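You operate a simulated robot arm through the tools that you are given. There is no shell and no other tool. Be economical: measure what you need, move in short steps, check, and stop when the job is done.

The job below is to be done with a simulated robot arm. You get a single attempt, and the scene is never put back.

JOB
Shut the feed down and lock the red plug in the inlet socket.
Fine: feed off, air valve shut, suction gone before the inlet lever opens; hose end in its holder. Where these are worked on the way, their far stop is far enough and under half their travel is too little: inlet lever.

It is judged by the outcome, as a careful person would: the job done as asked, and still so three seconds after it is handed in. It fails if anything else is knocked over, pushed out of place, dropped, spilled or broken.

ROBOT AND FRAMES
A 6-joint arm with a two-finger parallel gripper on a trunk, on a base that drives. Base frame: it is fixed to the floor where the robot stands at the start and does not move with it; the origin is under the middle of the robot, x ahead of it, y to its left, z up. Readings come in m, rad, newtons and seconds.
With the tool pointing down near the work surface it reaches from about 0.32 to 0.8 m from the robot's upright axis, wherever it stands. Its first joint turns from -2.897 to 2.897 rad. Places, roughly: air valve lever [0.5, 0.2, 1.1]; bleed knob [0.7, -0.1, 1.2]; control post [0.6, 0, 1.2]; feed switch [0.6, 0, 1.2]; hose holder cup [0.6, -0.1, 0.8]; inlet lever [0.4, 0, 0.8]; inlet socket [0.5, 0.1, 0.8]; pressure knob [0.5, 0.2, 1.2]; suction gauge [0.6, 0, 1.5]. Payload 3.43 kg.
The TCP is the grasp point between the finger pads, 0.034 m short of the fingertips. In the tool frame z runs along the fingers and y along their closing line. Largest opening 0.128 m; finger width 0.024, thickness 0.012; the body of the gripper, 0.048 by 0.13 m, starts 0.096 m behind the TCP.
Orientation is that of the tool frame in the base frame, as a unit quaternion [x, y, z, w]. With the fingers straight down and closing along the base's y, the tool's x points along the base's -x, its y along +y and its z along -z.

CONTROLS
- The arm moves only by the tool send_rows. Its argument "deltas" is text: rows parted by semicolons, each of 7 numbers parted by spaces: the shift along the tool's x, y, z in m, then the turn, a rotation vector about the tool's x, y, z in rad, then the gripper command, from -1 (fully open) to 1 (shut), values between in proportion. In form: x y z ax ay az gripper; .... A call has 1 to 8 rows; each row is the pose to reach, as a shift and turn from the pose commanded when the call began, along the tool's axes at that moment. Each row takes 0.2 s and may step no farther than 0.05 m and 0.15 rad from the row before; otherwise, or with a gripper value out of range, the whole call is refused. Where a pose cannot be reached the arm comes as near as it can. A force on the tool above 80 N (or 10 N above the force at the start of the call, whichever is more), or a blocked arm, ends the call early, and 0.2 s more pass. The fingers move at their own pace (about 0.045 m/s each) and stop on an object; they squeeze with about 27 N. The grip force told is the motor's: it shows also when the fingers shut on nothing. Time passes only in rows, and 0.2 s behind the last, so rows that repeat a pose let the fingers close. The reply holds the time, the measured pose of the TCP, the force on the tool along the base axes, the opening and the grip force, in the units named above and with some noise, with the torque about the TCP (base axes, N m) and any sound that the robot's microphone picked up.
- Cameras (640 x 400 px; columns grow to the right, rows downward): "scene" is now at [0.0245, 0.1361, 1.5259]; the picture's right is [-0.28, -0.96, 0.00], its down [-0.50, 0.15, -0.85] and it looks along [0.82, -0.24, -0.52] (base axes); focal length 236 px, centre (320, 200). "wrist" rides on the gripper at [0.076, -0.011, -0.16] in the tool frame; the picture's right is [0.15, 0.99, 0.00], its down [-0.88, 0.13, -0.46] and it looks along [-0.45, 0.07, 0.89] (tool axes); focal length 234 px, centre (320, 200). There is no depth. A picture from a camera that has moved, and an enlarged one, comes with that camera's place and axes in the base frame and with its lens.
- grab_frame(camera): a new picture of that camera. The clock stands still meanwhile.
- base_move(legs): drives the robot by 1 to 6 legs, each [ahead, turn to the left] in m and rad, along the robot's own axes; the way and the turn of a leg run together, so that a leg with both is an arc; at most 1.5 m and 3.142 rad a leg. The arm and the cameras ride along, it lands a little off, and it stops where it bumps. It gives what a move gives.
- head_to(pan, tilt): turns the head with the scene camera to pan (to the left, within 2.705 rad either way) and tilt (down, from -0.506 to 1.204), counted from straight ahead of the robot. It gives what a move gives.
- zoom(camera, box): a new picture of the part [left, top, right, bottom] of that camera's present view, enlarged. The clock stands still meanwhile.
- finish_job(): hands the job in; it is judged then, once.

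Work in short steps. Places have to be worked out from the pictures, the camera data and where the tool is seen: move nearer, look again, correct. Check each grasp and each placing, and mend what went wrong. You have 120 turns and 98 pictures in all, those below and enlarged ones among them. Open the gripper and draw the arm clear of the work before you hand the job in, unless the task says otherwise; then end with one line.

The tools are called after "Request:" as a command line: name --argument value ..., lists and objects as JSON in quotes. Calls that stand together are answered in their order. send_rows: Moves the arm, as the interface text tells. Its arguments: {"type":"object","properties":{"deltas":{"type":"string"}},"required":["deltas"]} The other tools are called the same way: base_move (legs) drives the base; head_to (pan, tilt) turns the head that bears the scene camera; grab_frame (camera) takes a picture; zoom (camera, box) takes an enlarged picture of a part of a camera's view; finish_job () hands the job in.

At the start:

```text
time_s: 0.0
ee_pos: [0.5455, -0.0057, 1.0008]
orientation: [0.001, 1.0, 0.0, 0.0]
contact_force: [-0.1, 0.3, -0.6]
wrist_torque: [0.04, -0.01, -0.03]
opening: 0.128
gripper_force: 0.1
robot x, y, heading: [-0.0035, 0.0041, 0.002]
head pan, tilt: [-0.286, 0.55]
```

scene: 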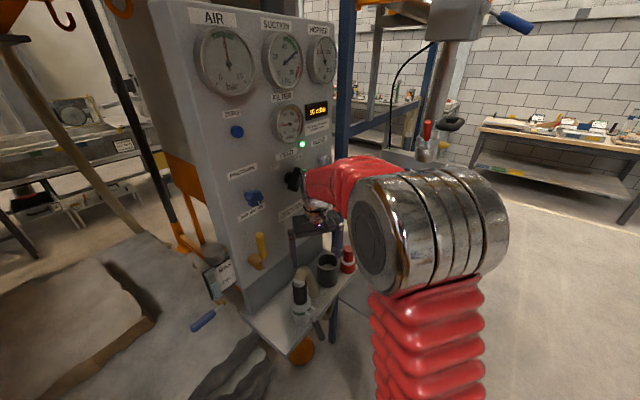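
wrist: 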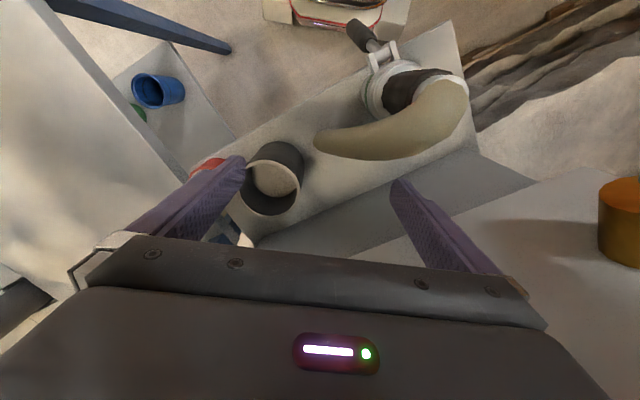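

I'll look closer at the panel and the shelf first.

Request:
zoom --camera "scene" --box '[180, 0, 360, 112]'

Request:
zoom --camera "scene" --box '[200, 90, 360, 190]'

Request:
zoom --camera "scene" --box '[200, 170, 400, 370]'

```text
3.56 times, centred on (270, 56) of scene
camera zoom: at [0.0245, 0.1361, 1.5259], right [-0.28, -0.96, 0.0], down [-0.5, 0.15, -0.85], along [0.82, -0.24, -0.52], focal length 838 px, centre (498, 712)
```

zoom: 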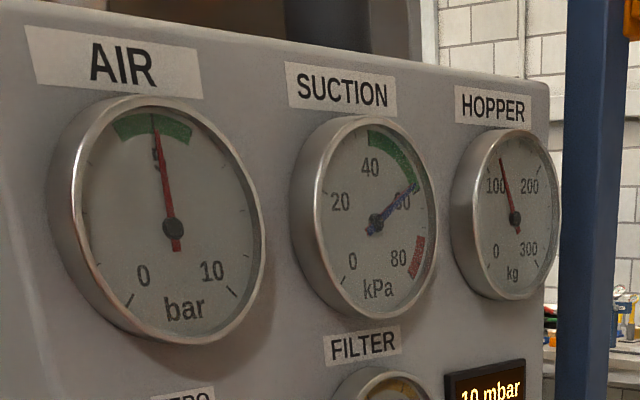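

```text
4.00 times, centred on (280, 140) of scene
camera zoom: at [0.0245, 0.1361, 1.5259], right [-0.28, -0.96, 0.0], down [-0.5, 0.15, -0.85], along [0.82, -0.24, -0.52], focal length 943 px, centre (480, 440)
```

zoom: 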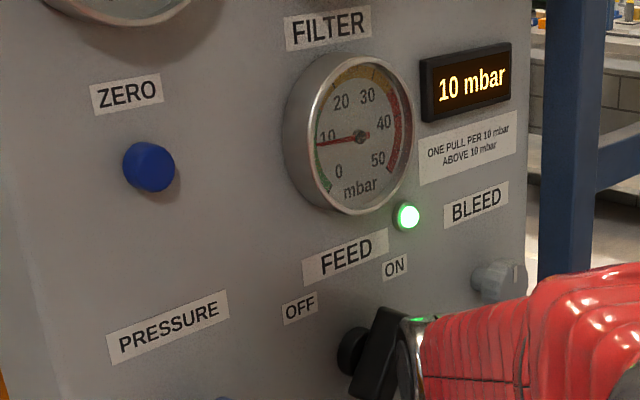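

```text
2.00 times, centred on (300, 270) of scene
camera zoom: at [0.0245, 0.1361, 1.5259], right [-0.28, -0.96, 0.0], down [-0.5, 0.15, -0.85], along [0.82, -0.24, -0.52], focal length 472 px, centre (360, 60)
```

zoom: 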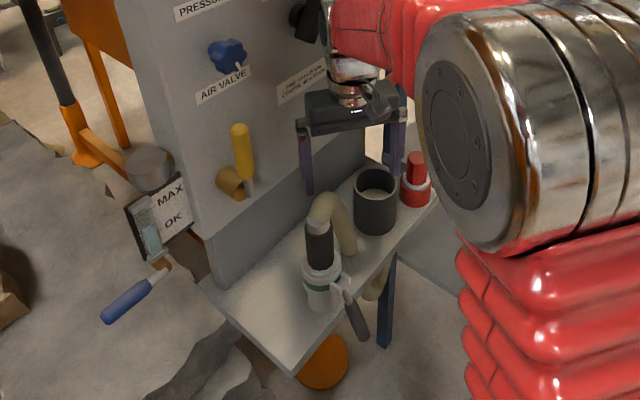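

The arm hides the feed switch, the bleed knob and a placard. I'll draw it back from the panel towards the robot's right.

Request:
send_rows --deltas "0.035 -0.03 0 0 0 0 -1;0.06 -0.07 0 0 0 0 -1;0.08 -0.11 0 0 0 0 -1;0.1 -0.15 0 0 0 0 -1;0.11 -0.195 0 0 0 0 -1;0.12 -0.24 0 0 0 0 -1;0.13 -0.28 0 0 0 0 -1;0.13 -0.32 0 0 0 0 -1"

Request:
grab_frame --camera "scene"

Request:
zoom --camera "scene" --box '[200, 90, 360, 190]'

Request:
zoom --camera "scene" --box '[220, 180, 380, 280]'

```text
time_s: 1.8
ee_pos: [0.4186, -0.3278, 1.0017]
orientation: [0.001, 1.0, 0.0, 0.0]
contact_force: [1.2, -0.4, -0.4]
wrist_torque: [0.04, -0.01, -0.03]
opening: 0.1281
gripper_force: 0.1
robot x, y, heading: [-0.0016, 0.0059, -0.001]
head pan, tilt: [-0.286, 0.55]
```

```text
92 pictures are left
camera scene: at [0.0243, 0.136, 1.5259], right [-0.28, -0.96, 0.0], down [-0.5, 0.15, -0.85], along [0.82, -0.24, -0.52], focal length 236 px, centre (320, 200)
```

scene: 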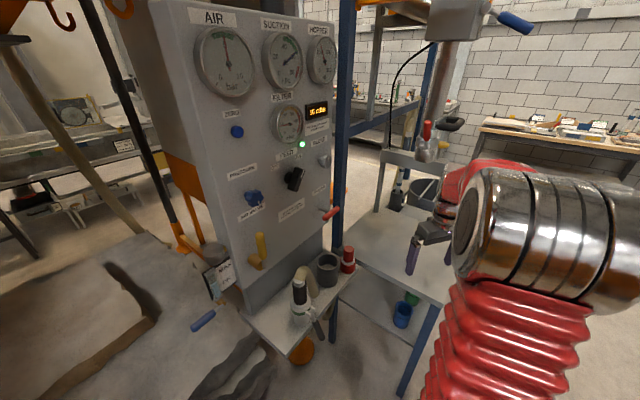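

```text
4.00 times, centred on (280, 140) of scene
camera zoom: at [0.0243, 0.136, 1.5259], right [-0.28, -0.96, 0.0], down [-0.5, 0.15, -0.85], along [0.82, -0.24, -0.52], focal length 943 px, centre (480, 440)
```

zoom: 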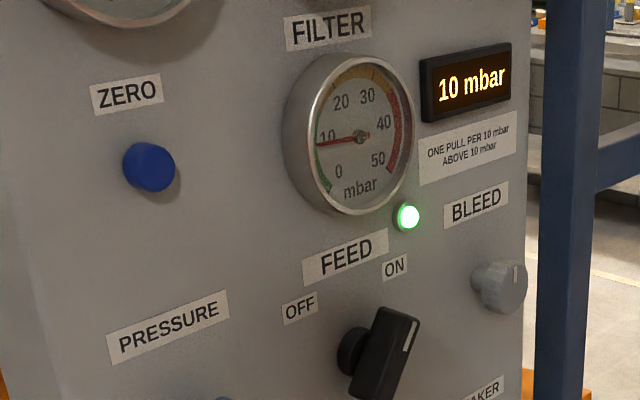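

```text
4.00 times, centred on (300, 230) of scene
camera zoom: at [0.0243, 0.136, 1.5259], right [-0.28, -0.96, 0.0], down [-0.5, 0.15, -0.85], along [0.82, -0.24, -0.52], focal length 943 px, centre (400, 80)
```

zoom: 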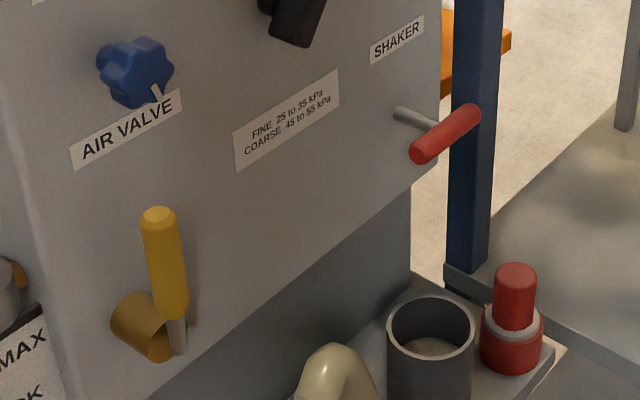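

The panel seems to face about (-0.82,-0.57). Next I'll raise the arm and level the tool so the wrist camera can look at the panel.

Request:
send_rows --deltas "0 0 -0.03 0 -0.145 0 -1;0 0 -0.06 0 -0.29 0 -1;0 0 -0.09 0 -0.435 0 -1;0 0 -0.12 0 -0.58 0 -1;0 0 -0.15 0 -0.725 0 -1;0 0 -0.18 0 -0.87 0 -1;0 0 -0.2 0 -1.015 0 -1;0 0 -0.22 0 -1.16 0 -1"

```text
time_s: 3.6
ee_pos: [0.4167, -0.324, 1.2214]
orientation: [0.001, 0.836, -0.001, 0.549]
contact_force: [0.1, 0.3, 0.4]
wrist_torque: [0.0, 0.03, 0.01]
opening: 0.1281
gripper_force: 0.0
robot x, y, heading: [-0.0028, 0.0038, -0.002]
head pan, tilt: [-0.286, 0.55]
```

The tool is partly levelled with no contact. I'll finish the pitch.

Request:
send_rows --deltas "0 0 0 0 -0.14 0 -1;0 0 0 0 -0.28 0 -1;0 0 0 0 -0.41 0 -1"

Request:
send_rows --deltas "0 0 0 -0.15 0 0 -1;0 0 0 -0.3 0 0 -1;0 0 0 -0.45 0 0 -1;0 0 0 -0.6 0 0 -1"

Request:
grab_frame --camera "wrist"

Request:
grab_frame --camera "scene"

```text
time_s: 4.4
ee_pos: [0.4142, -0.3262, 1.2198]
orientation: [0.0, 0.707, -0.001, 0.708]
contact_force: [-0.7, -0.5, 1.1]
wrist_torque: [-0.02, 0.01, 0.02]
opening: 0.1285
gripper_force: 0.0
robot x, y, heading: [-0.0014, 0.0039, 0.002]
head pan, tilt: [-0.286, 0.55]
```

```text
time_s: 5.4
ee_pos: [0.4151, -0.3254, 1.2203]
orientation: [-0.209, 0.675, 0.209, 0.676]
contact_force: [-0.4, -0.6, 1.2]
wrist_torque: [0.0, -0.02, -0.03]
opening: 0.128
gripper_force: 0.1
robot x, y, heading: [-0.0076, 0.0007, 0.001]
head pan, tilt: [-0.286, 0.55]
```

```text
89 pictures are left
camera wrist: at [0.2894, -0.4246, 1.1454], right [-0.56, 0.82, -0.15], down [-0.45, -0.15, 0.88], along [0.7, 0.56, 0.45], focal length 234 px, centre (320, 200)
```

wrist: 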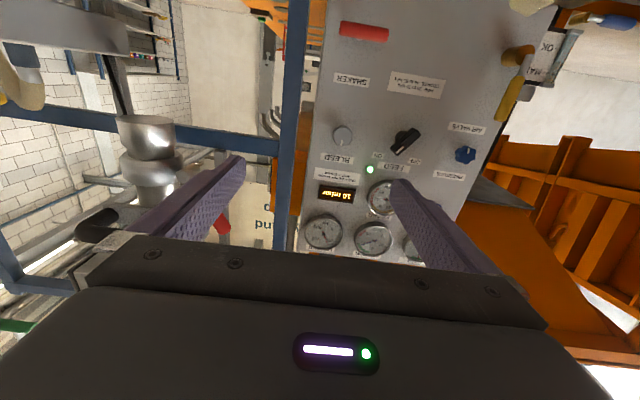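

```text
88 pictures are left
camera scene: at [0.0241, 0.136, 1.5259], right [-0.28, -0.96, 0.0], down [-0.5, 0.15, -0.85], along [0.82, -0.24, -0.52], focal length 236 px, centre (320, 200)
```

scene: 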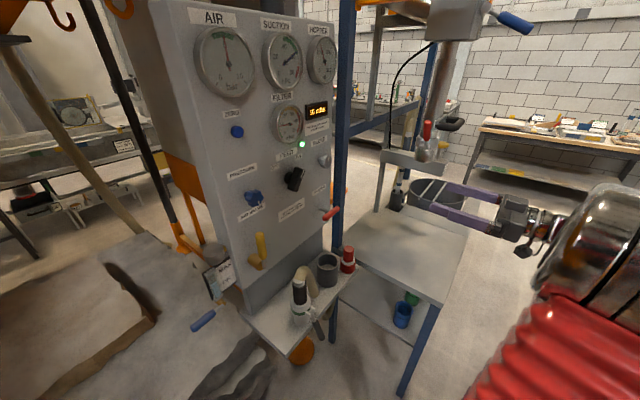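

I triangulated three points: feed switch about (0.605,0.037,1.235), bleed (0.687,-0.075,1.242), pressure (0.522,0.154,1.242). The panel normal yaw comes out near 0.625. I'll zoom in on the switch and the valve in the wrist view.

Request:
zoom --camera "wrist" --box '[320, 80, 480, 180]'

Request:
zoom --camera "wrist" --box '[440, 0, 640, 125]'

```text
4.00 times, centred on (400, 130) of wrist
camera zoom: at [0.2894, -0.4246, 1.1454], right [-0.56, 0.82, -0.15], down [-0.45, -0.15, 0.88], along [0.7, 0.56, 0.45], focal length 937 px, centre (0, 480)
```

zoom: 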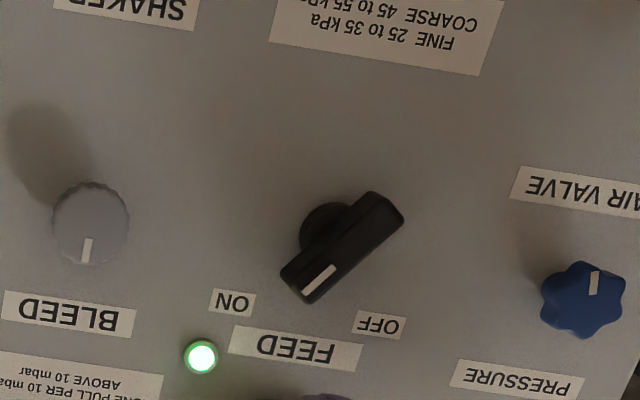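

```text
3.20 times, centred on (540, 62) of wrist
camera zoom: at [0.2894, -0.4246, 1.1454], right [-0.56, 0.82, -0.15], down [-0.45, -0.15, 0.88], along [0.7, 0.56, 0.45], focal length 749 px, centre (-384, 640)
```

zoom: 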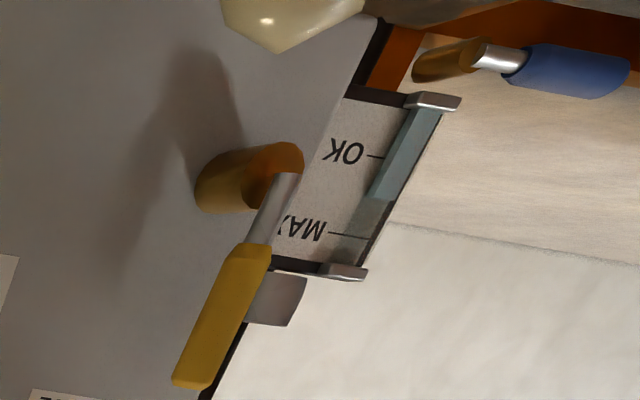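

The paddle is about 30° clockwise from vertical, and OFF lies about 60° counter-clockwise of that. I'll move to a standoff in front of the switch with the gripper rolled to match the paddle.

Request:
send_rows --deltas "-0.002 0.0236 0.0336 -0.003 0 0.0625 -1;-0.004 0.0472 0.0672 -0.006 0 0.125 -1;-0.006 0.0709 0.1009 -0.009 0 0.1875 -1;-0.008 0.0945 0.1345 -0.012 0 0.25 -1;-0.010 0.118 0.168 -0.015 0 0.3125 -1;-0.012 0.1417 0.2017 -0.018 0 0.375 -1;-0.014 0.165 0.235 -0.021 0 0.4375 -1;-0.015 0.189 0.269 -0.025 0 0.5 -1"

Request:
grab_frame --camera "wrist"

Request:
grab_frame --camera "scene"

```text
time_s: 7.2
ee_pos: [0.5323, -0.0167, 1.2343]
orientation: [-0.042, 0.704, 0.378, 0.6]
contact_force: [-0.1, 0.0, -0.3]
wrist_torque: [0.02, 0.02, -0.01]
opening: 0.1278
gripper_force: 0.2
robot x, y, heading: [-0.0031, 0.0029, 0.0]
head pan, tilt: [-0.286, 0.55]
```

```text
85 pictures are left
camera wrist: at [0.3878, -0.0879, 1.162], right [-0.55, 0.76, 0.35], down [-0.19, -0.52, 0.83], along [0.81, 0.39, 0.43], focal length 234 px, centre (320, 200)
```

wrist: 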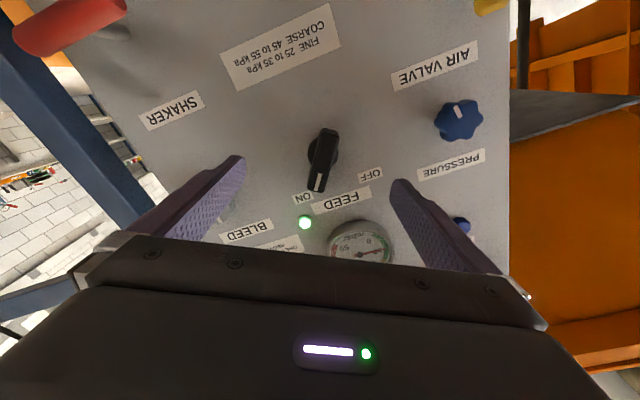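

```text
84 pictures are left
camera scene: at [0.0243, 0.1361, 1.5259], right [-0.28, -0.96, 0.0], down [-0.5, 0.15, -0.85], along [0.82, -0.24, -0.52], focal length 236 px, centre (320, 200)
```

scene: 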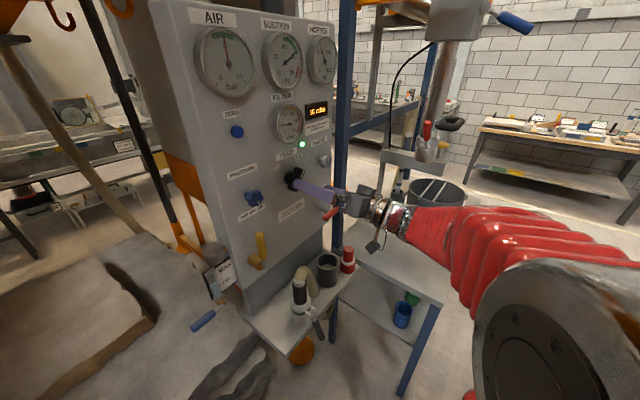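

The paddle sits on the tool axis and lines up with the fingers. I'll advance 0.07 m and close.

Request:
send_rows --deltas "0 0 0.035 0 0 0 -1;0 0 0.07 0 0 0 -0.5;0 0 0.07 0 0 0 0;0 0 0.07 0 0 0 1;0 0 0.07 0 0 0 1;0 0 0.07 0 0 0 1;0 0 0.07 0 0 0 1;0 0 0.07 0 0 0 1"

Request:
grab_frame --camera "wrist"

```text
time_s: 9.0
ee_pos: [0.5864, 0.0253, 1.2352]
orientation: [-0.047, 0.702, 0.38, 0.601]
contact_force: [-15.1, 27.1, 14.5]
wrist_torque: [-0.19, 0.12, 1.19]
opening: 0.034
gripper_force: 41.6
robot x, y, heading: [0.001, 0.0059, 0.001]
head pan, tilt: [-0.286, 0.55]
```

```text
83 pictures are left
camera wrist: at [0.4434, -0.0461, 1.1622], right [-0.55, 0.76, 0.34], down [-0.2, -0.52, 0.83], along [0.81, 0.39, 0.44], focal length 234 px, centre (320, 200)
```

wrist: 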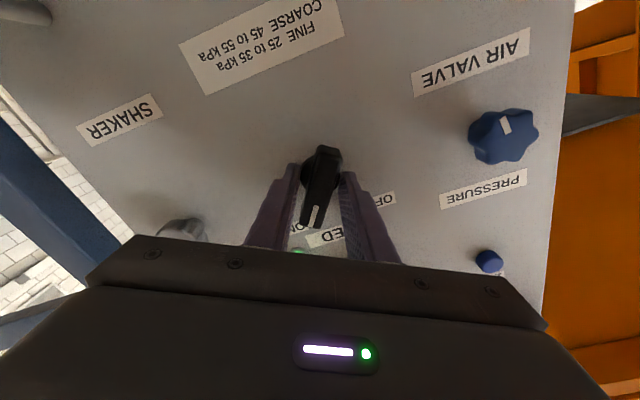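

The paddle is gripped, with a small side load because it sits slightly off-centre. I'll shift 5 mm to suit and turn counter-clockwise towards OFF.

Request:
send_rows --deltas "0 0.005 0 0 0 0 1;0 0.005 0 0 0 -0.15 1;0 0.005 0 0 0 -0.3 1;0 0.005 0 0 0 -0.45 1;0 0.005 0 0 0 -0.6 1;0 0.005 0 0 0 -0.75 1;0 0.005 0 0 0 -0.9 1;0 0.005 0 0 0 -1.05 1"

Request:
grab_frame --camera "wrist"

Request:
zoom --camera "scene" --box '[200, 20, 360, 220]'

```text
time_s: 10.8
ee_pos: [0.5863, 0.0274, 1.2363]
orientation: [-0.39, 0.589, 0.025, 0.708]
contact_force: [5.7, -0.3, -15.3]
wrist_torque: [-0.39, 0.6, -0.26]
opening: 0.0338
gripper_force: 44.7
robot x, y, heading: [-0.0022, 0.0, 0.002]
head pan, tilt: [-0.286, 0.55]
```

```text
82 pictures are left
camera wrist: at [0.4855, -0.1061, 1.1768], right [-0.44, 0.62, -0.64], down [-0.7, 0.2, 0.68], along [0.55, 0.75, 0.35], focal length 234 px, centre (320, 200)
```

wrist: 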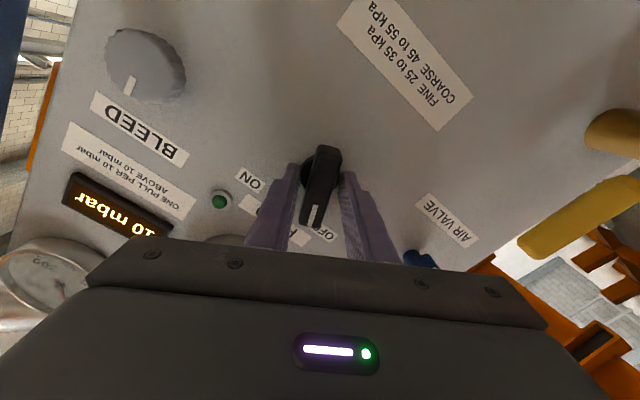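

```text
2.00 times, centred on (280, 120) of scene
camera zoom: at [0.0252, 0.1361, 1.5259], right [-0.28, -0.96, 0.0], down [-0.5, 0.15, -0.85], along [0.82, -0.24, -0.52], focal length 472 px, centre (400, 360)
```

zoom: 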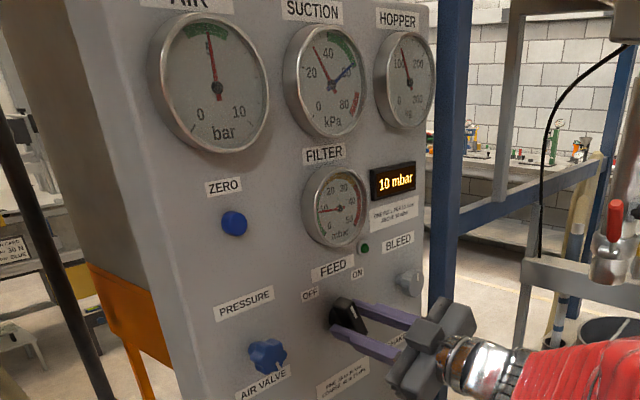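

The feed light is off and the suction is falling. I'll release, back off and look at the air valve lever.

Request:
send_rows --deltas "0 0 0 0 0 0 -0.2;0 0 0 0 0 0 -0.2;0 0 -0.03 0 0 0 -0.2;0 0 -0.07 0 0 0 -0.2;0 0 -0.11 0 0 0.1 -0.2;0.03 0 -0.13 0 0 0.2 -0.2;0.06 0 -0.13 0 0 0.3 -0.2;0.08 0 -0.13 0 0 0.35 -0.2"

Request:
grab_frame --camera "wrist"

Request:
grab_frame --camera "scene"

```text
time_s: 12.6
ee_pos: [0.5041, -0.0851, 1.1677]
orientation: [-0.282, 0.646, 0.148, 0.693]
contact_force: [-0.3, 0.3, -0.3]
wrist_torque: [0.0, 0.01, -0.01]
opening: 0.0768
gripper_force: 0.0
robot x, y, heading: [-0.0024, 0.0068, 0.001]
head pan, tilt: [-0.286, 0.55]
```

```text
80 pictures are left
camera wrist: at [0.3898, -0.1983, 1.0951], right [-0.55, 0.77, -0.34], down [-0.55, -0.02, 0.83], along [0.63, 0.64, 0.43], focal length 234 px, centre (320, 200)
```

wrist: 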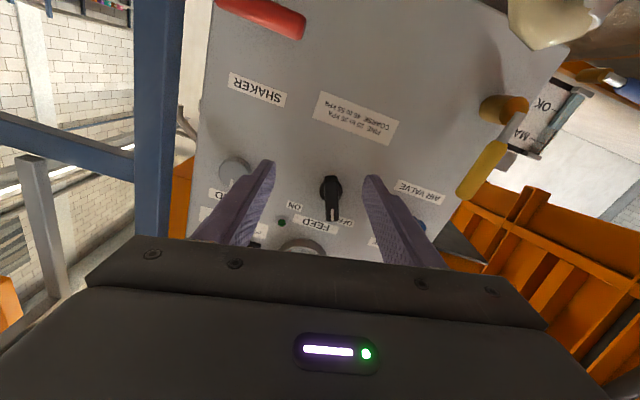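

```text
79 pictures are left
camera scene: at [0.0242, 0.136, 1.5259], right [-0.28, -0.96, 0.0], down [-0.5, 0.15, -0.85], along [0.82, -0.24, -0.52], focal length 236 px, centre (320, 200)
```

scene: 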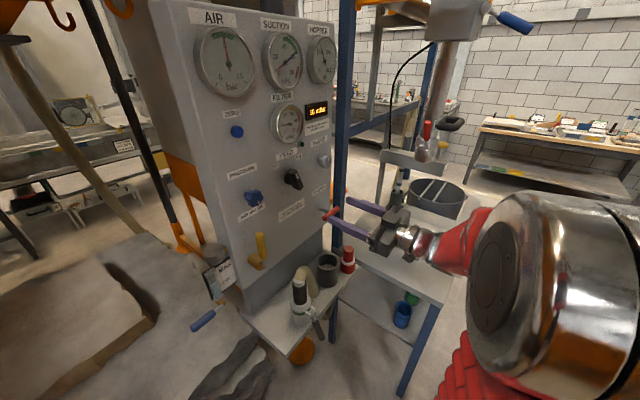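

Lever triangulated: pivot about (0.494,0.154,1.043), tip about (0.484,0.150,1.163), some 0.05 m in front of the panel. I'll move to a standoff in front of it.

Request:
send_rows --deltas "0 0.041 0.004 0 0 0.04 -0.2;0.001 0.082 0.008 0 0 0.08 -0.2;0.001 0.123 0.012 0 0 0.12 -0.2;0.002 0.165 0.016 0 0 0.16 -0.2;0.002 0.206 0.02 0 0 0.2 -0.2"

Request:
grab_frame --camera "wrist"

Request:
grab_frame --camera "scene"

```text
time_s: 13.8
ee_pos: [0.4742, 0.0644, 1.1708]
orientation: [-0.216, 0.672, 0.218, 0.674]
contact_force: [0.0, 0.7, 0.0]
wrist_torque: [-0.02, 0.01, 0.03]
opening: 0.0769
gripper_force: 0.1
out of reach, approached as far as the arm can: row 3, 4, 5
robot x, y, heading: [-0.0048, 0.0094, 0.002]
head pan, tilt: [-0.286, 0.55]
```

```text
78 pictures are left
camera wrist: at [0.3518, -0.038, 1.0946], right [-0.58, 0.8, -0.14], down [-0.45, -0.16, 0.88], along [0.68, 0.57, 0.46], focal length 234 px, centre (320, 200)
```

wrist: 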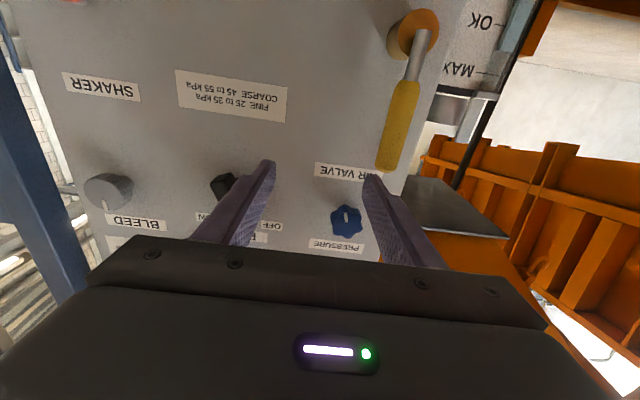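

```text
77 pictures are left
camera scene: at [0.0243, 0.1361, 1.5259], right [-0.28, -0.96, 0.0], down [-0.5, 0.15, -0.85], along [0.82, -0.24, -0.52], focal length 236 px, centre (320, 200)
```

scene: 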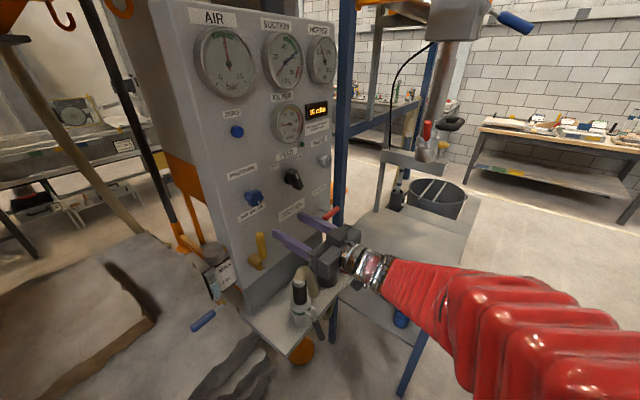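

The wrist sits too near the robot's axis to reach this spot. I'll back the base up 0.12 m.

Request:
base_move --legs '[[-0.12, 0]]'

```text
time_s: 15.2
ee_pos: [0.3519, 0.0615, 1.1709]
orientation: [-0.215, 0.672, 0.216, 0.675]
contact_force: [-0.2, 0.2, -0.3]
wrist_torque: [-0.01, 0.0, -0.02]
opening: 0.0767
gripper_force: 0.1
robot x, y, heading: [-0.1236, 0.0046, -0.002]
head pan, tilt: [-0.286, 0.55]
```

Request:
send_rows --deltas "0.023 -0.003 0.029 0 0 0 -0.2;0.046 -0.006 0.058 0 0 0 -0.2;0.046 -0.006 0.058 0 0 0 -0.2"

Request:
grab_frame --camera "wrist"

Request:
grab_frame --camera "scene"

```text
time_s: 16.0
ee_pos: [0.4021, 0.0917, 1.1243]
orientation: [-0.215, 0.672, 0.217, 0.675]
contact_force: [-0.3, 0.1, 0.2]
wrist_torque: [0.01, 0.0, 0.04]
opening: 0.0767
gripper_force: 0.1
robot x, y, heading: [-0.1233, 0.0031, -0.002]
head pan, tilt: [-0.286, 0.55]
```

```text
76 pictures are left
camera wrist: at [0.2782, -0.0106, 1.0493], right [-0.57, 0.81, -0.15], down [-0.45, -0.16, 0.88], along [0.68, 0.57, 0.46], focal length 234 px, centre (320, 200)
```

wrist: 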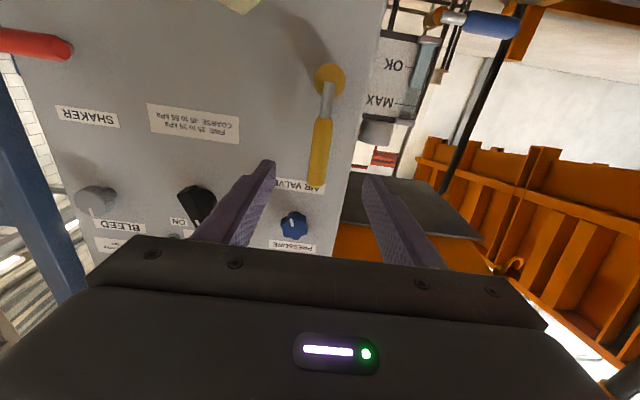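

```text
75 pictures are left
camera scene: at [-0.0979, 0.1361, 1.5259], right [-0.28, -0.96, 0.0], down [-0.5, 0.15, -0.85], along [0.82, -0.24, -0.52], focal length 236 px, centre (320, 200)
```

scene: 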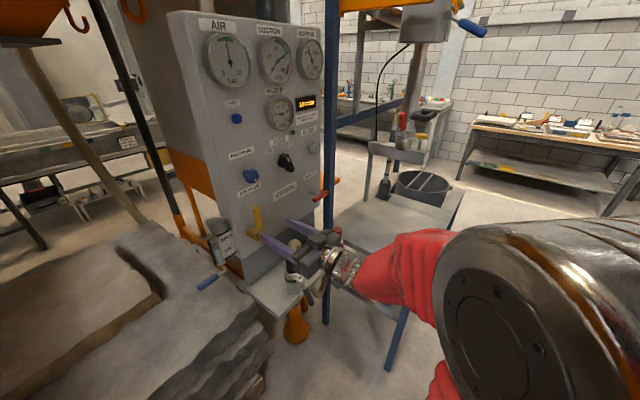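

The lever lies on the tool axis. I'll advance 0.097 m and close on it.

Request:
send_rows --deltas "0 0 0.033 0 0 0 -0.2;0 0 0.066 0 0 0 -0.2;0 0 0.097 0 0 0 -0.2;0 0 0.097 0 0 0 1;0 0 0.097 0 0 0 1;0 0 0.097 0 0 0 1;0 0 0.097 0 0 0 1;0 0 0.097 0 0 0 1"

Request:
grab_frame --camera "wrist"

```text
time_s: 17.8
ee_pos: [0.4823, 0.1479, 1.1262]
orientation: [-0.216, 0.672, 0.217, 0.674]
contact_force: [1.9, 1.0, 0.7]
wrist_torque: [-0.06, -0.03, -0.04]
opening: 0.0212
gripper_force: 45.6
robot x, y, heading: [-0.126, 0.0066, -0.003]
head pan, tilt: [-0.286, 0.55]
```

```text
74 pictures are left
camera wrist: at [0.3587, 0.046, 1.0498], right [-0.57, 0.81, -0.15], down [-0.45, -0.16, 0.88], along [0.68, 0.57, 0.45], focal length 234 px, centre (320, 200)
```

wrist: 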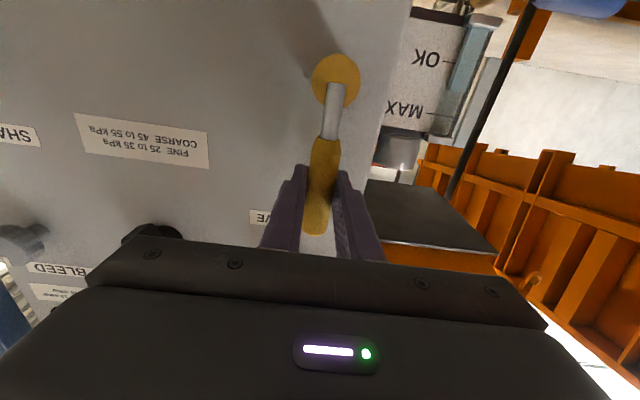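

The lever is firmly held with no side load, pivot radius about 0.08 m. I'll try turning it clockwise a little and watch the force.

Request:
send_rows --deltas "0.0008 -0.0112 0 0 0 0.14 1;0.0031 -0.0221 0 0 0 0.28 1;0.0069 -0.0326 0 0 0 0.42 1"

```text
time_s: 18.6
ee_pos: [0.5, 0.1219, 1.1193]
orientation: [-0.07, 0.701, 0.354, 0.615]
contact_force: [-9.4, 3.1, 15.2]
wrist_torque: [1.0, 0.18, 0.09]
opening: 0.0211
gripper_force: 45.1
robot x, y, heading: [-0.1191, 0.0038, -0.003]
head pan, tilt: [-0.286, 0.55]
```

It turns freely. I'll continue the arc to about 90°.

Request:
send_rows --deltas "0.0008 -0.0112 0 0 0 0.14 1;0.0031 -0.0221 0 0 0 0.28 1;0.0069 -0.0326 0 0 0 0.42 1;0.0122 -0.0425 0 0 0 0.56 1;0.0188 -0.0515 0 0 0 0.70 1;0.0266 -0.0596 0 0 0 0.84 1;0.0354 -0.0664 0 0 0 0.98 1;0.0451 -0.072 0 0 0 1.12 1"

Request:
grab_frame --camera "wrist"

Request:
grab_frame --camera "scene"

```text
time_s: 20.4
ee_pos: [0.5265, 0.0869, 1.0495]
orientation: [0.309, 0.633, 0.627, 0.332]
contact_force: [-26.5, 40.2, 17.2]
wrist_torque: [0.7, 0.45, 0.15]
opening: 0.0218
gripper_force: 45.2
robot x, y, heading: [-0.1239, 0.0018, -0.004]
head pan, tilt: [-0.286, 0.55]
```

```text
73 pictures are left
camera wrist: at [0.3532, 0.0528, 1.0355], right [-0.11, 0.14, 0.98], down [0.15, -0.98, 0.15], along [0.98, 0.16, 0.09], focal length 234 px, centre (320, 200)
```

wrist: 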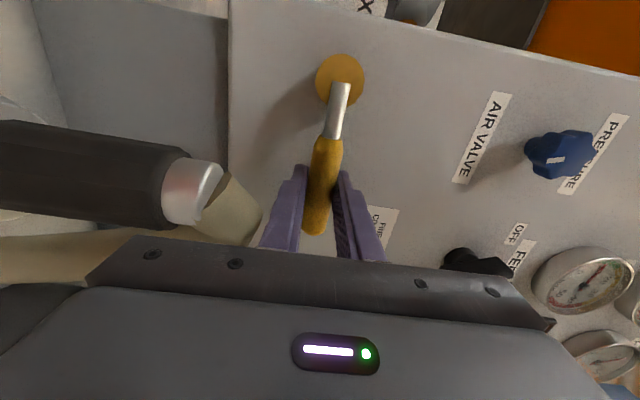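

```text
72 pictures are left
camera scene: at [-0.0997, 0.1371, 1.5258], right [-0.28, -0.96, 0.0], down [-0.5, 0.15, -0.85], along [0.82, -0.24, -0.52], focal length 236 px, centre (320, 200)
```

scene: 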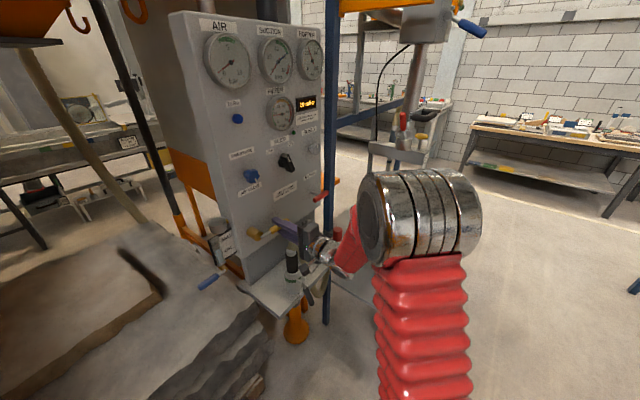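

The lever is horizontal and the air gauge looks near zero. I'll open just enough to clear it, retreat and check the gauges.

Request:
send_rows --deltas "0 0 0 0 0 0 -0.4;0 0 0 0 0 0 -0.4;0 0 -0.04 0 0 0 -0.4;0 0 -0.08 0 0 0 -0.4;0 0 -0.12 0 0 0 -0.4;0 0 -0.15 0 0 0 -0.4"

Request:
zoom --camera "scene" --box '[190, 10, 350, 110]'

Request:
grab_frame --camera "wrist"

```text
time_s: 21.8
ee_pos: [0.4048, -0.0043, 1.0476]
orientation: [0.314, 0.633, 0.625, 0.333]
contact_force: [0.0, -0.4, -0.2]
wrist_torque: [-0.01, 0.02, 0.02]
opening: 0.0895
gripper_force: 0.0
robot x, y, heading: [-0.1213, 0.005, -0.0]
head pan, tilt: [-0.286, 0.55]
```

```text
4.00 times, centred on (270, 60) of scene
camera zoom: at [-0.0977, 0.136, 1.5259], right [-0.28, -0.96, 0.0], down [-0.5, 0.15, -0.85], along [0.82, -0.24, -0.52], focal length 943 px, centre (520, 760)
```

zoom: 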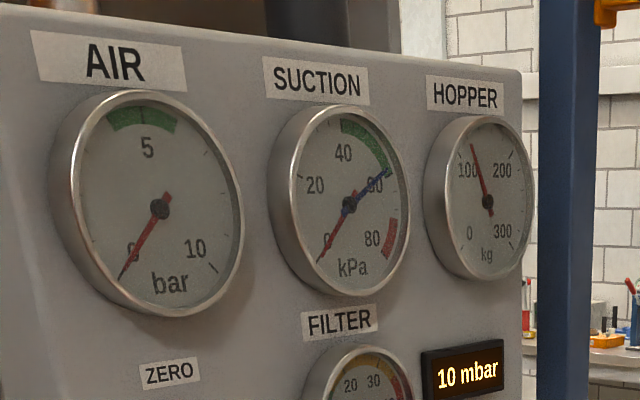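

```text
70 pictures are left
camera wrist: at [0.2324, -0.0359, 1.0333], right [-0.1, 0.14, 0.98], down [0.14, -0.98, 0.15], along [0.98, 0.15, 0.08], focal length 234 px, centre (320, 200)
```

wrist: 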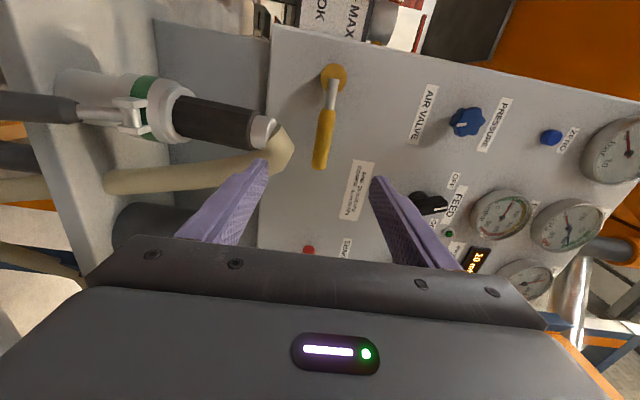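

Air and suction both read 0, the feed is off and the valve is shut, so no bleeding is needed. Next I'll look closely at the inlet socket and its lever.

Request:
zoom --camera "wrist" --box '[0, 20, 320, 220]'

Request:
zoom --camera "scene" --box '[230, 220, 390, 320]'

```text
2.00 times, centred on (160, 120) of wrist
camera zoom: at [0.2324, -0.0359, 1.0333], right [-0.1, 0.14, 0.98], down [0.14, -0.98, 0.15], along [0.98, 0.15, 0.08], focal length 468 px, centre (640, 360)
```

zoom: 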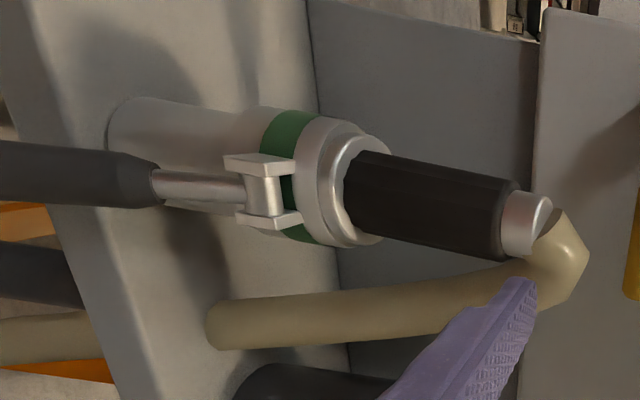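

```text
4.00 times, centred on (310, 270) of scene
camera zoom: at [-0.0977, 0.136, 1.5259], right [-0.28, -0.96, 0.0], down [-0.5, 0.15, -0.85], along [0.82, -0.24, -0.52], focal length 943 px, centre (360, -80)
```

zoom: 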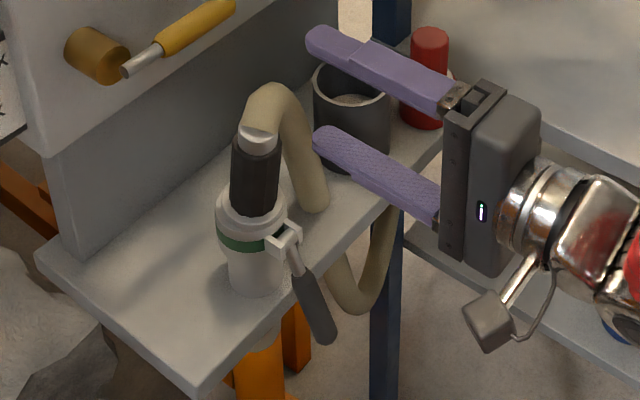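

The lever hangs down in front of the socket, with its pivot near (0.444,0.044,0.873) and the handle end near (0.405,0.016,0.782). I'll unroll the tool and pitch it down to inspect from the front.

Request:
send_rows --deltas "0 -0.006 -0.011 0 0 -0.145 -0.4;0.001 -0.012 -0.022 0 0 -0.29 -0.4;0.002 -0.018 -0.033 0 0 -0.435 -0.4;0.003 -0.025 -0.044 0 0 -0.58 -0.4;0.004 -0.031 -0.055 0 0 -0.725 -0.4;0.005 -0.037 -0.066 0 0 -0.87 -0.4;0.006 -0.043 -0.077 0 0 -1.015 -0.4;0.006 -0.05 -0.088 0 0 -1.16 -0.4"

Request:
send_rows --deltas "0 0 0 0 0 -0.13 -0.4;0 0 0 0 0 -0.26 -0.4;0 0 0 0 0 -0.385 -0.4"

Request:
send_rows --deltas "0 0 0 0 0.15 0 -0.4;0 0 0 0 0.3 0 -0.4;0 0 0 0 0.45 0 -0.4;0 0 0 0 0.6 0 -0.4"

Request:
grab_frame --camera "wrist"

Request:
grab_frame --camera "scene"

```text
time_s: 23.6
ee_pos: [0.3333, -0.0533, 0.9975]
orientation: [-0.085, 0.7, 0.34, 0.622]
contact_force: [0.1, 0.5, -0.4]
wrist_torque: [-0.01, 0.03, 0.0]
opening: 0.0893
gripper_force: 0.0
robot x, y, heading: [-0.1263, 0.0004, -0.005]
head pan, tilt: [-0.286, 0.55]
```

```text
time_s: 24.4
ee_pos: [0.3332, -0.0504, 0.997]
orientation: [-0.217, 0.671, 0.215, 0.675]
contact_force: [-0.5, 0.1, -0.1]
wrist_torque: [0.01, 0.0, 0.0]
opening: 0.0898
gripper_force: 0.0
robot x, y, heading: [-0.1232, 0.0034, -0.001]
head pan, tilt: [-0.286, 0.55]
```

```text
time_s: 25.4
ee_pos: [0.3333, -0.0513, 0.9977]
orientation: [-0.271, 0.841, 0.141, 0.447]
contact_force: [-0.5, -0.5, 0.7]
wrist_torque: [-0.01, 0.0, -0.02]
opening: 0.0895
gripper_force: 0.1
robot x, y, heading: [-0.1287, 0.0017, -0.002]
head pan, tilt: [-0.286, 0.55]
```

```text
67 pictures are left
camera wrist: at [0.1975, -0.1625, 1.0248], right [-0.64, 0.76, -0.13], down [0.02, 0.18, 0.98], along [0.77, 0.63, -0.13], focal length 234 px, centre (320, 200)
```

wrist: 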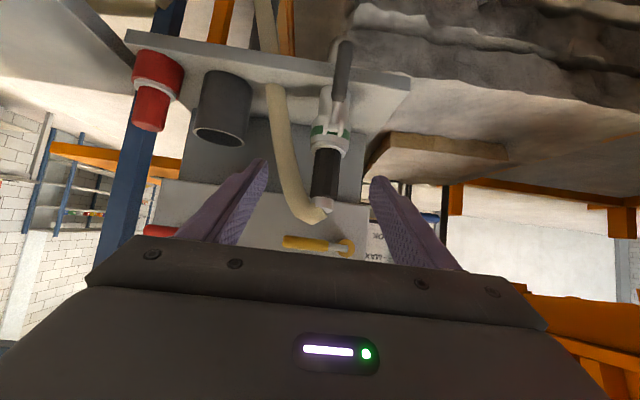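

```text
66 pictures are left
camera scene: at [-0.0979, 0.1361, 1.5259], right [-0.28, -0.96, 0.0], down [-0.5, 0.15, -0.85], along [0.82, -0.24, -0.52], focal length 236 px, centre (320, 200)
```

scene: 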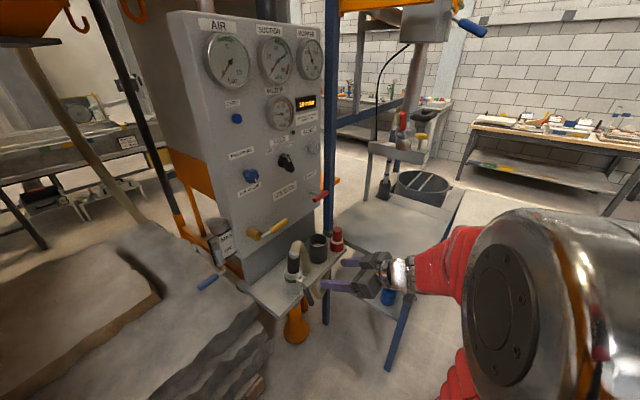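

The handle tip is confirmed at (0.402,0.016,0.785), and it swings in the plane of the panel normal. I'll go to a standoff for a grip on its lower part.

Request:
send_rows --deltas "0.026 0.0036 0.024 0 0 0 -0.4;0.052 0.0072 0.048 0 0 0 -0.4;0.078 0.0108 0.072 0 0 0 -0.4;0.104 0.0143 0.0955 0 0 0 -0.4;0.104 0.0143 0.0955 0 0 0 -0.4"

Request:
grab_frame --camera "wrist"

```text
time_s: 26.6
ee_pos: [0.3381, -0.0309, 0.8559]
orientation: [-0.27, 0.841, 0.141, 0.447]
contact_force: [-0.1, -0.7, 0.1]
wrist_torque: [-0.01, -0.01, 0.03]
opening: 0.0895
gripper_force: 0.1
robot x, y, heading: [-0.1232, 0.0046, -0.0]
head pan, tilt: [-0.286, 0.55]
```

```text
65 pictures are left
camera wrist: at [0.2033, -0.1412, 0.884], right [-0.64, 0.76, -0.13], down [0.02, 0.18, 0.98], along [0.77, 0.63, -0.13], focal length 234 px, centre (320, 200)
```

wrist: 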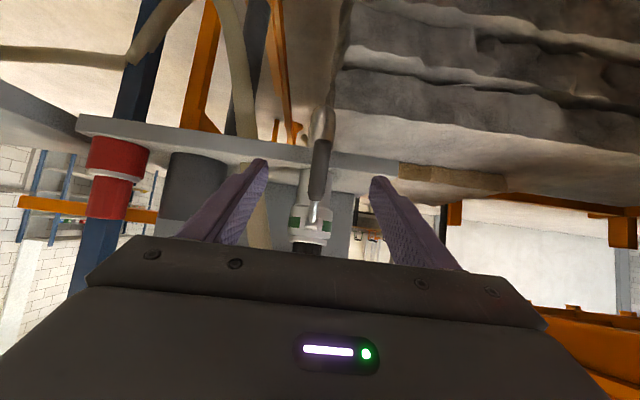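

The handle is centred on the tool axis, so I'll advance 0.092 m and close.

Request:
send_rows --deltas "0 0 0.03 0 0 0 -0.4;0 0 0.06 0 0 0 -0.4;0 0 0.092 0 0 0 -0.4;0 0 0.092 0 0 0 0.2;0 0 0.092 0 0 0 1;0 0 0.092 0 0 0 1;0 0 0.092 0 0 0 1;0 0 0.092 0 0 0 1"

Request:
grab_frame --camera "wrist"

Request:
zoom --camera "scene" --box '[230, 220, 390, 320]'

```text
time_s: 28.4
ee_pos: [0.4015, 0.0162, 0.8071]
orientation: [-0.272, 0.841, 0.142, 0.446]
contact_force: [-8.1, 17.8, 3.8]
wrist_torque: [0.14, 0.17, 0.16]
opening: 0.0202
gripper_force: 32.9
robot x, y, heading: [-0.1237, 0.0036, 0.001]
head pan, tilt: [-0.286, 0.55]
```

```text
64 pictures are left
camera wrist: at [0.2668, -0.0948, 0.8344], right [-0.64, 0.75, -0.12], down [0.02, 0.18, 0.98], along [0.76, 0.63, -0.13], focal length 234 px, centre (320, 200)
```

wrist: 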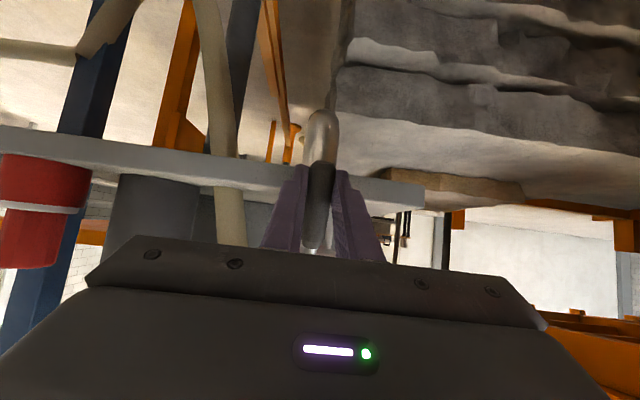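

```text
4.00 times, centred on (310, 270) of scene
camera zoom: at [-0.0981, 0.1364, 1.5259], right [-0.28, -0.96, 0.0], down [-0.5, 0.15, -0.85], along [0.82, -0.24, -0.52], focal length 943 px, centre (360, -80)
```

zoom: 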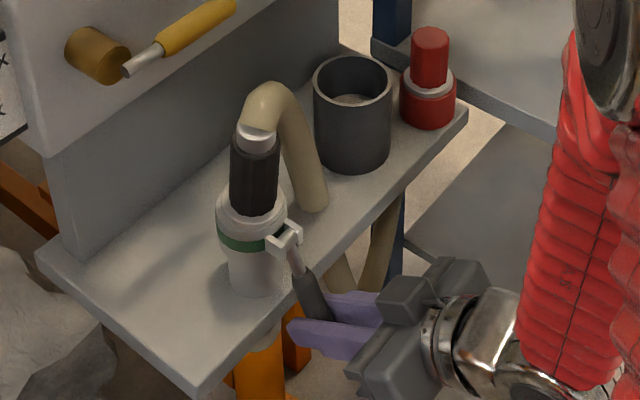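

The handle is held. I'll swing it outward and up about its pivot, a third of the way first.

Request:
send_rows --deltas "-0.0019 0 -0.0118 0 0.14 0 1;-0.0055 0 -0.0232 0 0.28 0 1;-0.0106 0 -0.034 0 0.42 0 1"

```text
time_s: 29.2
ee_pos: [0.3823, 0.0023, 0.8318]
orientation: [-0.295, 0.916, 0.082, 0.259]
contact_force: [-32.6, -3.6, -15.9]
wrist_torque: [0.03, -0.24, 0.45]
opening: 0.0202
gripper_force: 45.1
robot x, y, heading: [-0.122, 0.0035, -0.003]
head pan, tilt: [-0.286, 0.55]
```

It is moving as expected. The force hints at a slightly larger radius, so I'll continue with R about 0.09 m.

Request:
send_rows --deltas "0.0003 0 -0.0125 0 0.14 0 1;-0.0032 0 -0.0247 0 0.28 0 1;-0.0082 0 -0.0362 0 0.42 0 1;-0.0149 0 -0.0469 0 0.56 0 1"

Request:
zoom --camera "scene" --box '[230, 220, 390, 320]'

Request:
grab_frame --camera "wrist"

```text
time_s: 29.7
ee_pos: [0.381, 0.001, 0.8456]
orientation: [-0.293, 0.932, 0.065, 0.204]
contact_force: [1.8, -8.5, -5.9]
wrist_torque: [-0.61, -0.13, 0.61]
opening: 0.0202
gripper_force: 45.8
robot x, y, heading: [-0.1203, 0.0067, -0.002]
head pan, tilt: [-0.286, 0.55]
stopped in row 2: the force on the tool passed its limit at 105 N (the readings are from after the stop); the commanded pose is now the measured one
```

```text
4.00 times, centred on (310, 270) of scene
camera zoom: at [-0.0976, 0.1359, 1.5259], right [-0.28, -0.96, 0.0], down [-0.5, 0.15, -0.85], along [0.82, -0.24, -0.52], focal length 943 px, centre (360, -80)
```

zoom: 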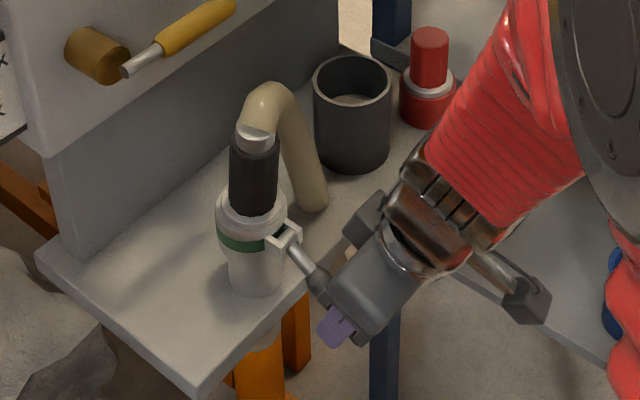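

```text
61 pictures are left
camera wrist: at [0.2767, -0.0853, 0.9588], right [-0.68, 0.74, -0.06], down [0.43, 0.45, 0.78], along [0.6, 0.5, -0.62], focal length 234 px, centre (320, 200)
```

wrist: 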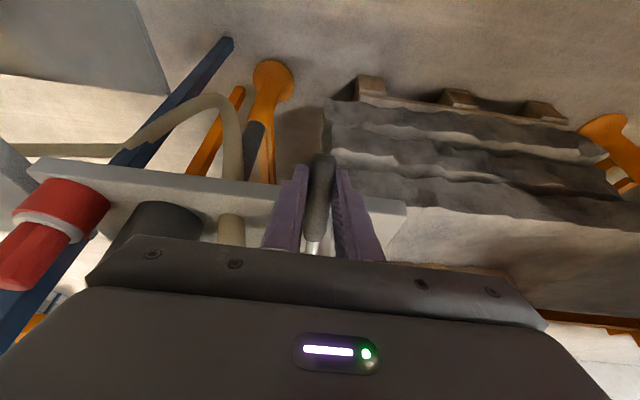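

The stop was probably my radius being too large, since the pull was along the lever. I'll continue with a smaller radius (0.082 m) in short steps.

Request:
send_rows --deltas "-0.0014 0 -0.0081 0 0.1 0 1;-0.0036 0 -0.0161 0 0.2 0 1;-0.0066 0 -0.0238 0 0.3 0 1"

```text
time_s: 30.5
ee_pos: [0.3762, -0.0023, 0.8692]
orientation: [-0.299, 0.952, 0.021, 0.061]
contact_force: [0.1, -57.4, -26.0]
wrist_torque: [-1.53, 0.85, 0.39]
opening: 0.0204
gripper_force: 45.1
robot x, y, heading: [-0.1211, 0.0044, -0.002]
head pan, tilt: [-0.286, 0.55]
```

It is moving well but has some sideways load. I'll relieve that with a small shift and continue.

Request:
send_rows --deltas "0.001 -0.003 0 0 0 0 1;0.0005 -0.004 -0.0081 0 0.1 0 1;-0.0015 -0.004 -0.0161 0 0.2 0 1;-0.0045 -0.004 -0.0238 0 0.3 0 1"

Request:
zoom --camera "scene" --box '[230, 220, 390, 320]'

```text
time_s: 31.5
ee_pos: [0.3774, -0.0011, 0.8908]
orientation: [-0.298, 0.95, -0.022, -0.086]
contact_force: [-28.7, -12.9, -36.0]
wrist_torque: [0.32, -0.2, 0.74]
opening: 0.0203
gripper_force: 45.3
robot x, y, heading: [-0.1273, 0.0019, 0.001]
head pan, tilt: [-0.286, 0.55]
```

```text
4.00 times, centred on (310, 270) of scene
camera zoom: at [-0.098, 0.1358, 1.5259], right [-0.28, -0.96, 0.0], down [-0.5, 0.15, -0.85], along [0.82, -0.24, -0.52], focal length 943 px, centre (360, -80)
```

zoom: 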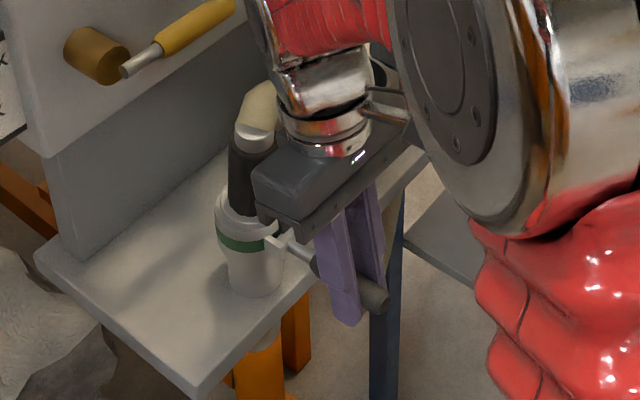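

The lever is now about horizontal. I'll open slightly, pitch the tool back and re-grip to carry it on to its stop.

Request:
send_rows --deltas "0 0 0 0 0 0 0.3;0 0 0 0 0 0 0.3;0 0 0 0 -0.15 0 0.3;0 0 0 0 -0.3 0 0.3;0 0 0 0 -0.45 0 0.3;0 0 0 0 -0.6 0 0.3;0 0 0 0 -0.75 0 0.3;0 0 0 0 -0.9 0 0.3"

Request:
zoom --camera "scene" --box '[230, 220, 390, 320]'

Request:
grab_frame --camera "wrist"

```text
time_s: 33.3
ee_pos: [0.3803, -0.0034, 0.8942]
orientation: [-0.28, 0.891, 0.109, 0.341]
contact_force: [0.5, -0.5, -0.1]
wrist_torque: [0.02, 0.01, 0.02]
opening: 0.0446
gripper_force: 0.1
robot x, y, heading: [-0.1204, 0.0036, -0.001]
head pan, tilt: [-0.286, 0.55]
```

```text
4.00 times, centred on (310, 270) of scene
camera zoom: at [-0.0979, 0.136, 1.5259], right [-0.28, -0.96, 0.0], down [-0.5, 0.15, -0.85], along [0.82, -0.24, -0.52], focal length 943 px, centre (360, -80)
```

zoom: 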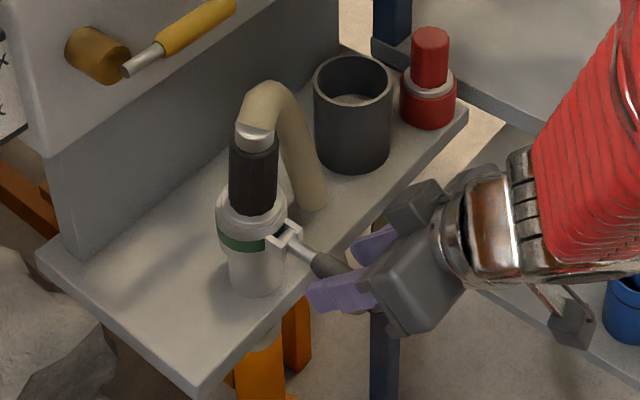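

```text
58 pictures are left
camera wrist: at [0.2535, -0.1056, 0.9623], right [-0.65, 0.75, -0.1], down [0.21, 0.31, 0.93], along [0.72, 0.59, -0.36], focal length 234 px, centre (320, 200)
```

wrist: 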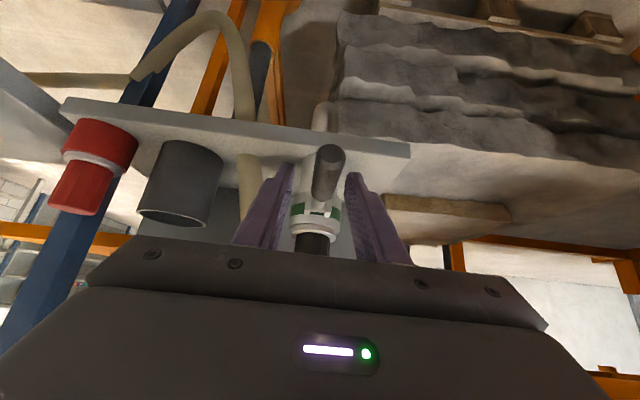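

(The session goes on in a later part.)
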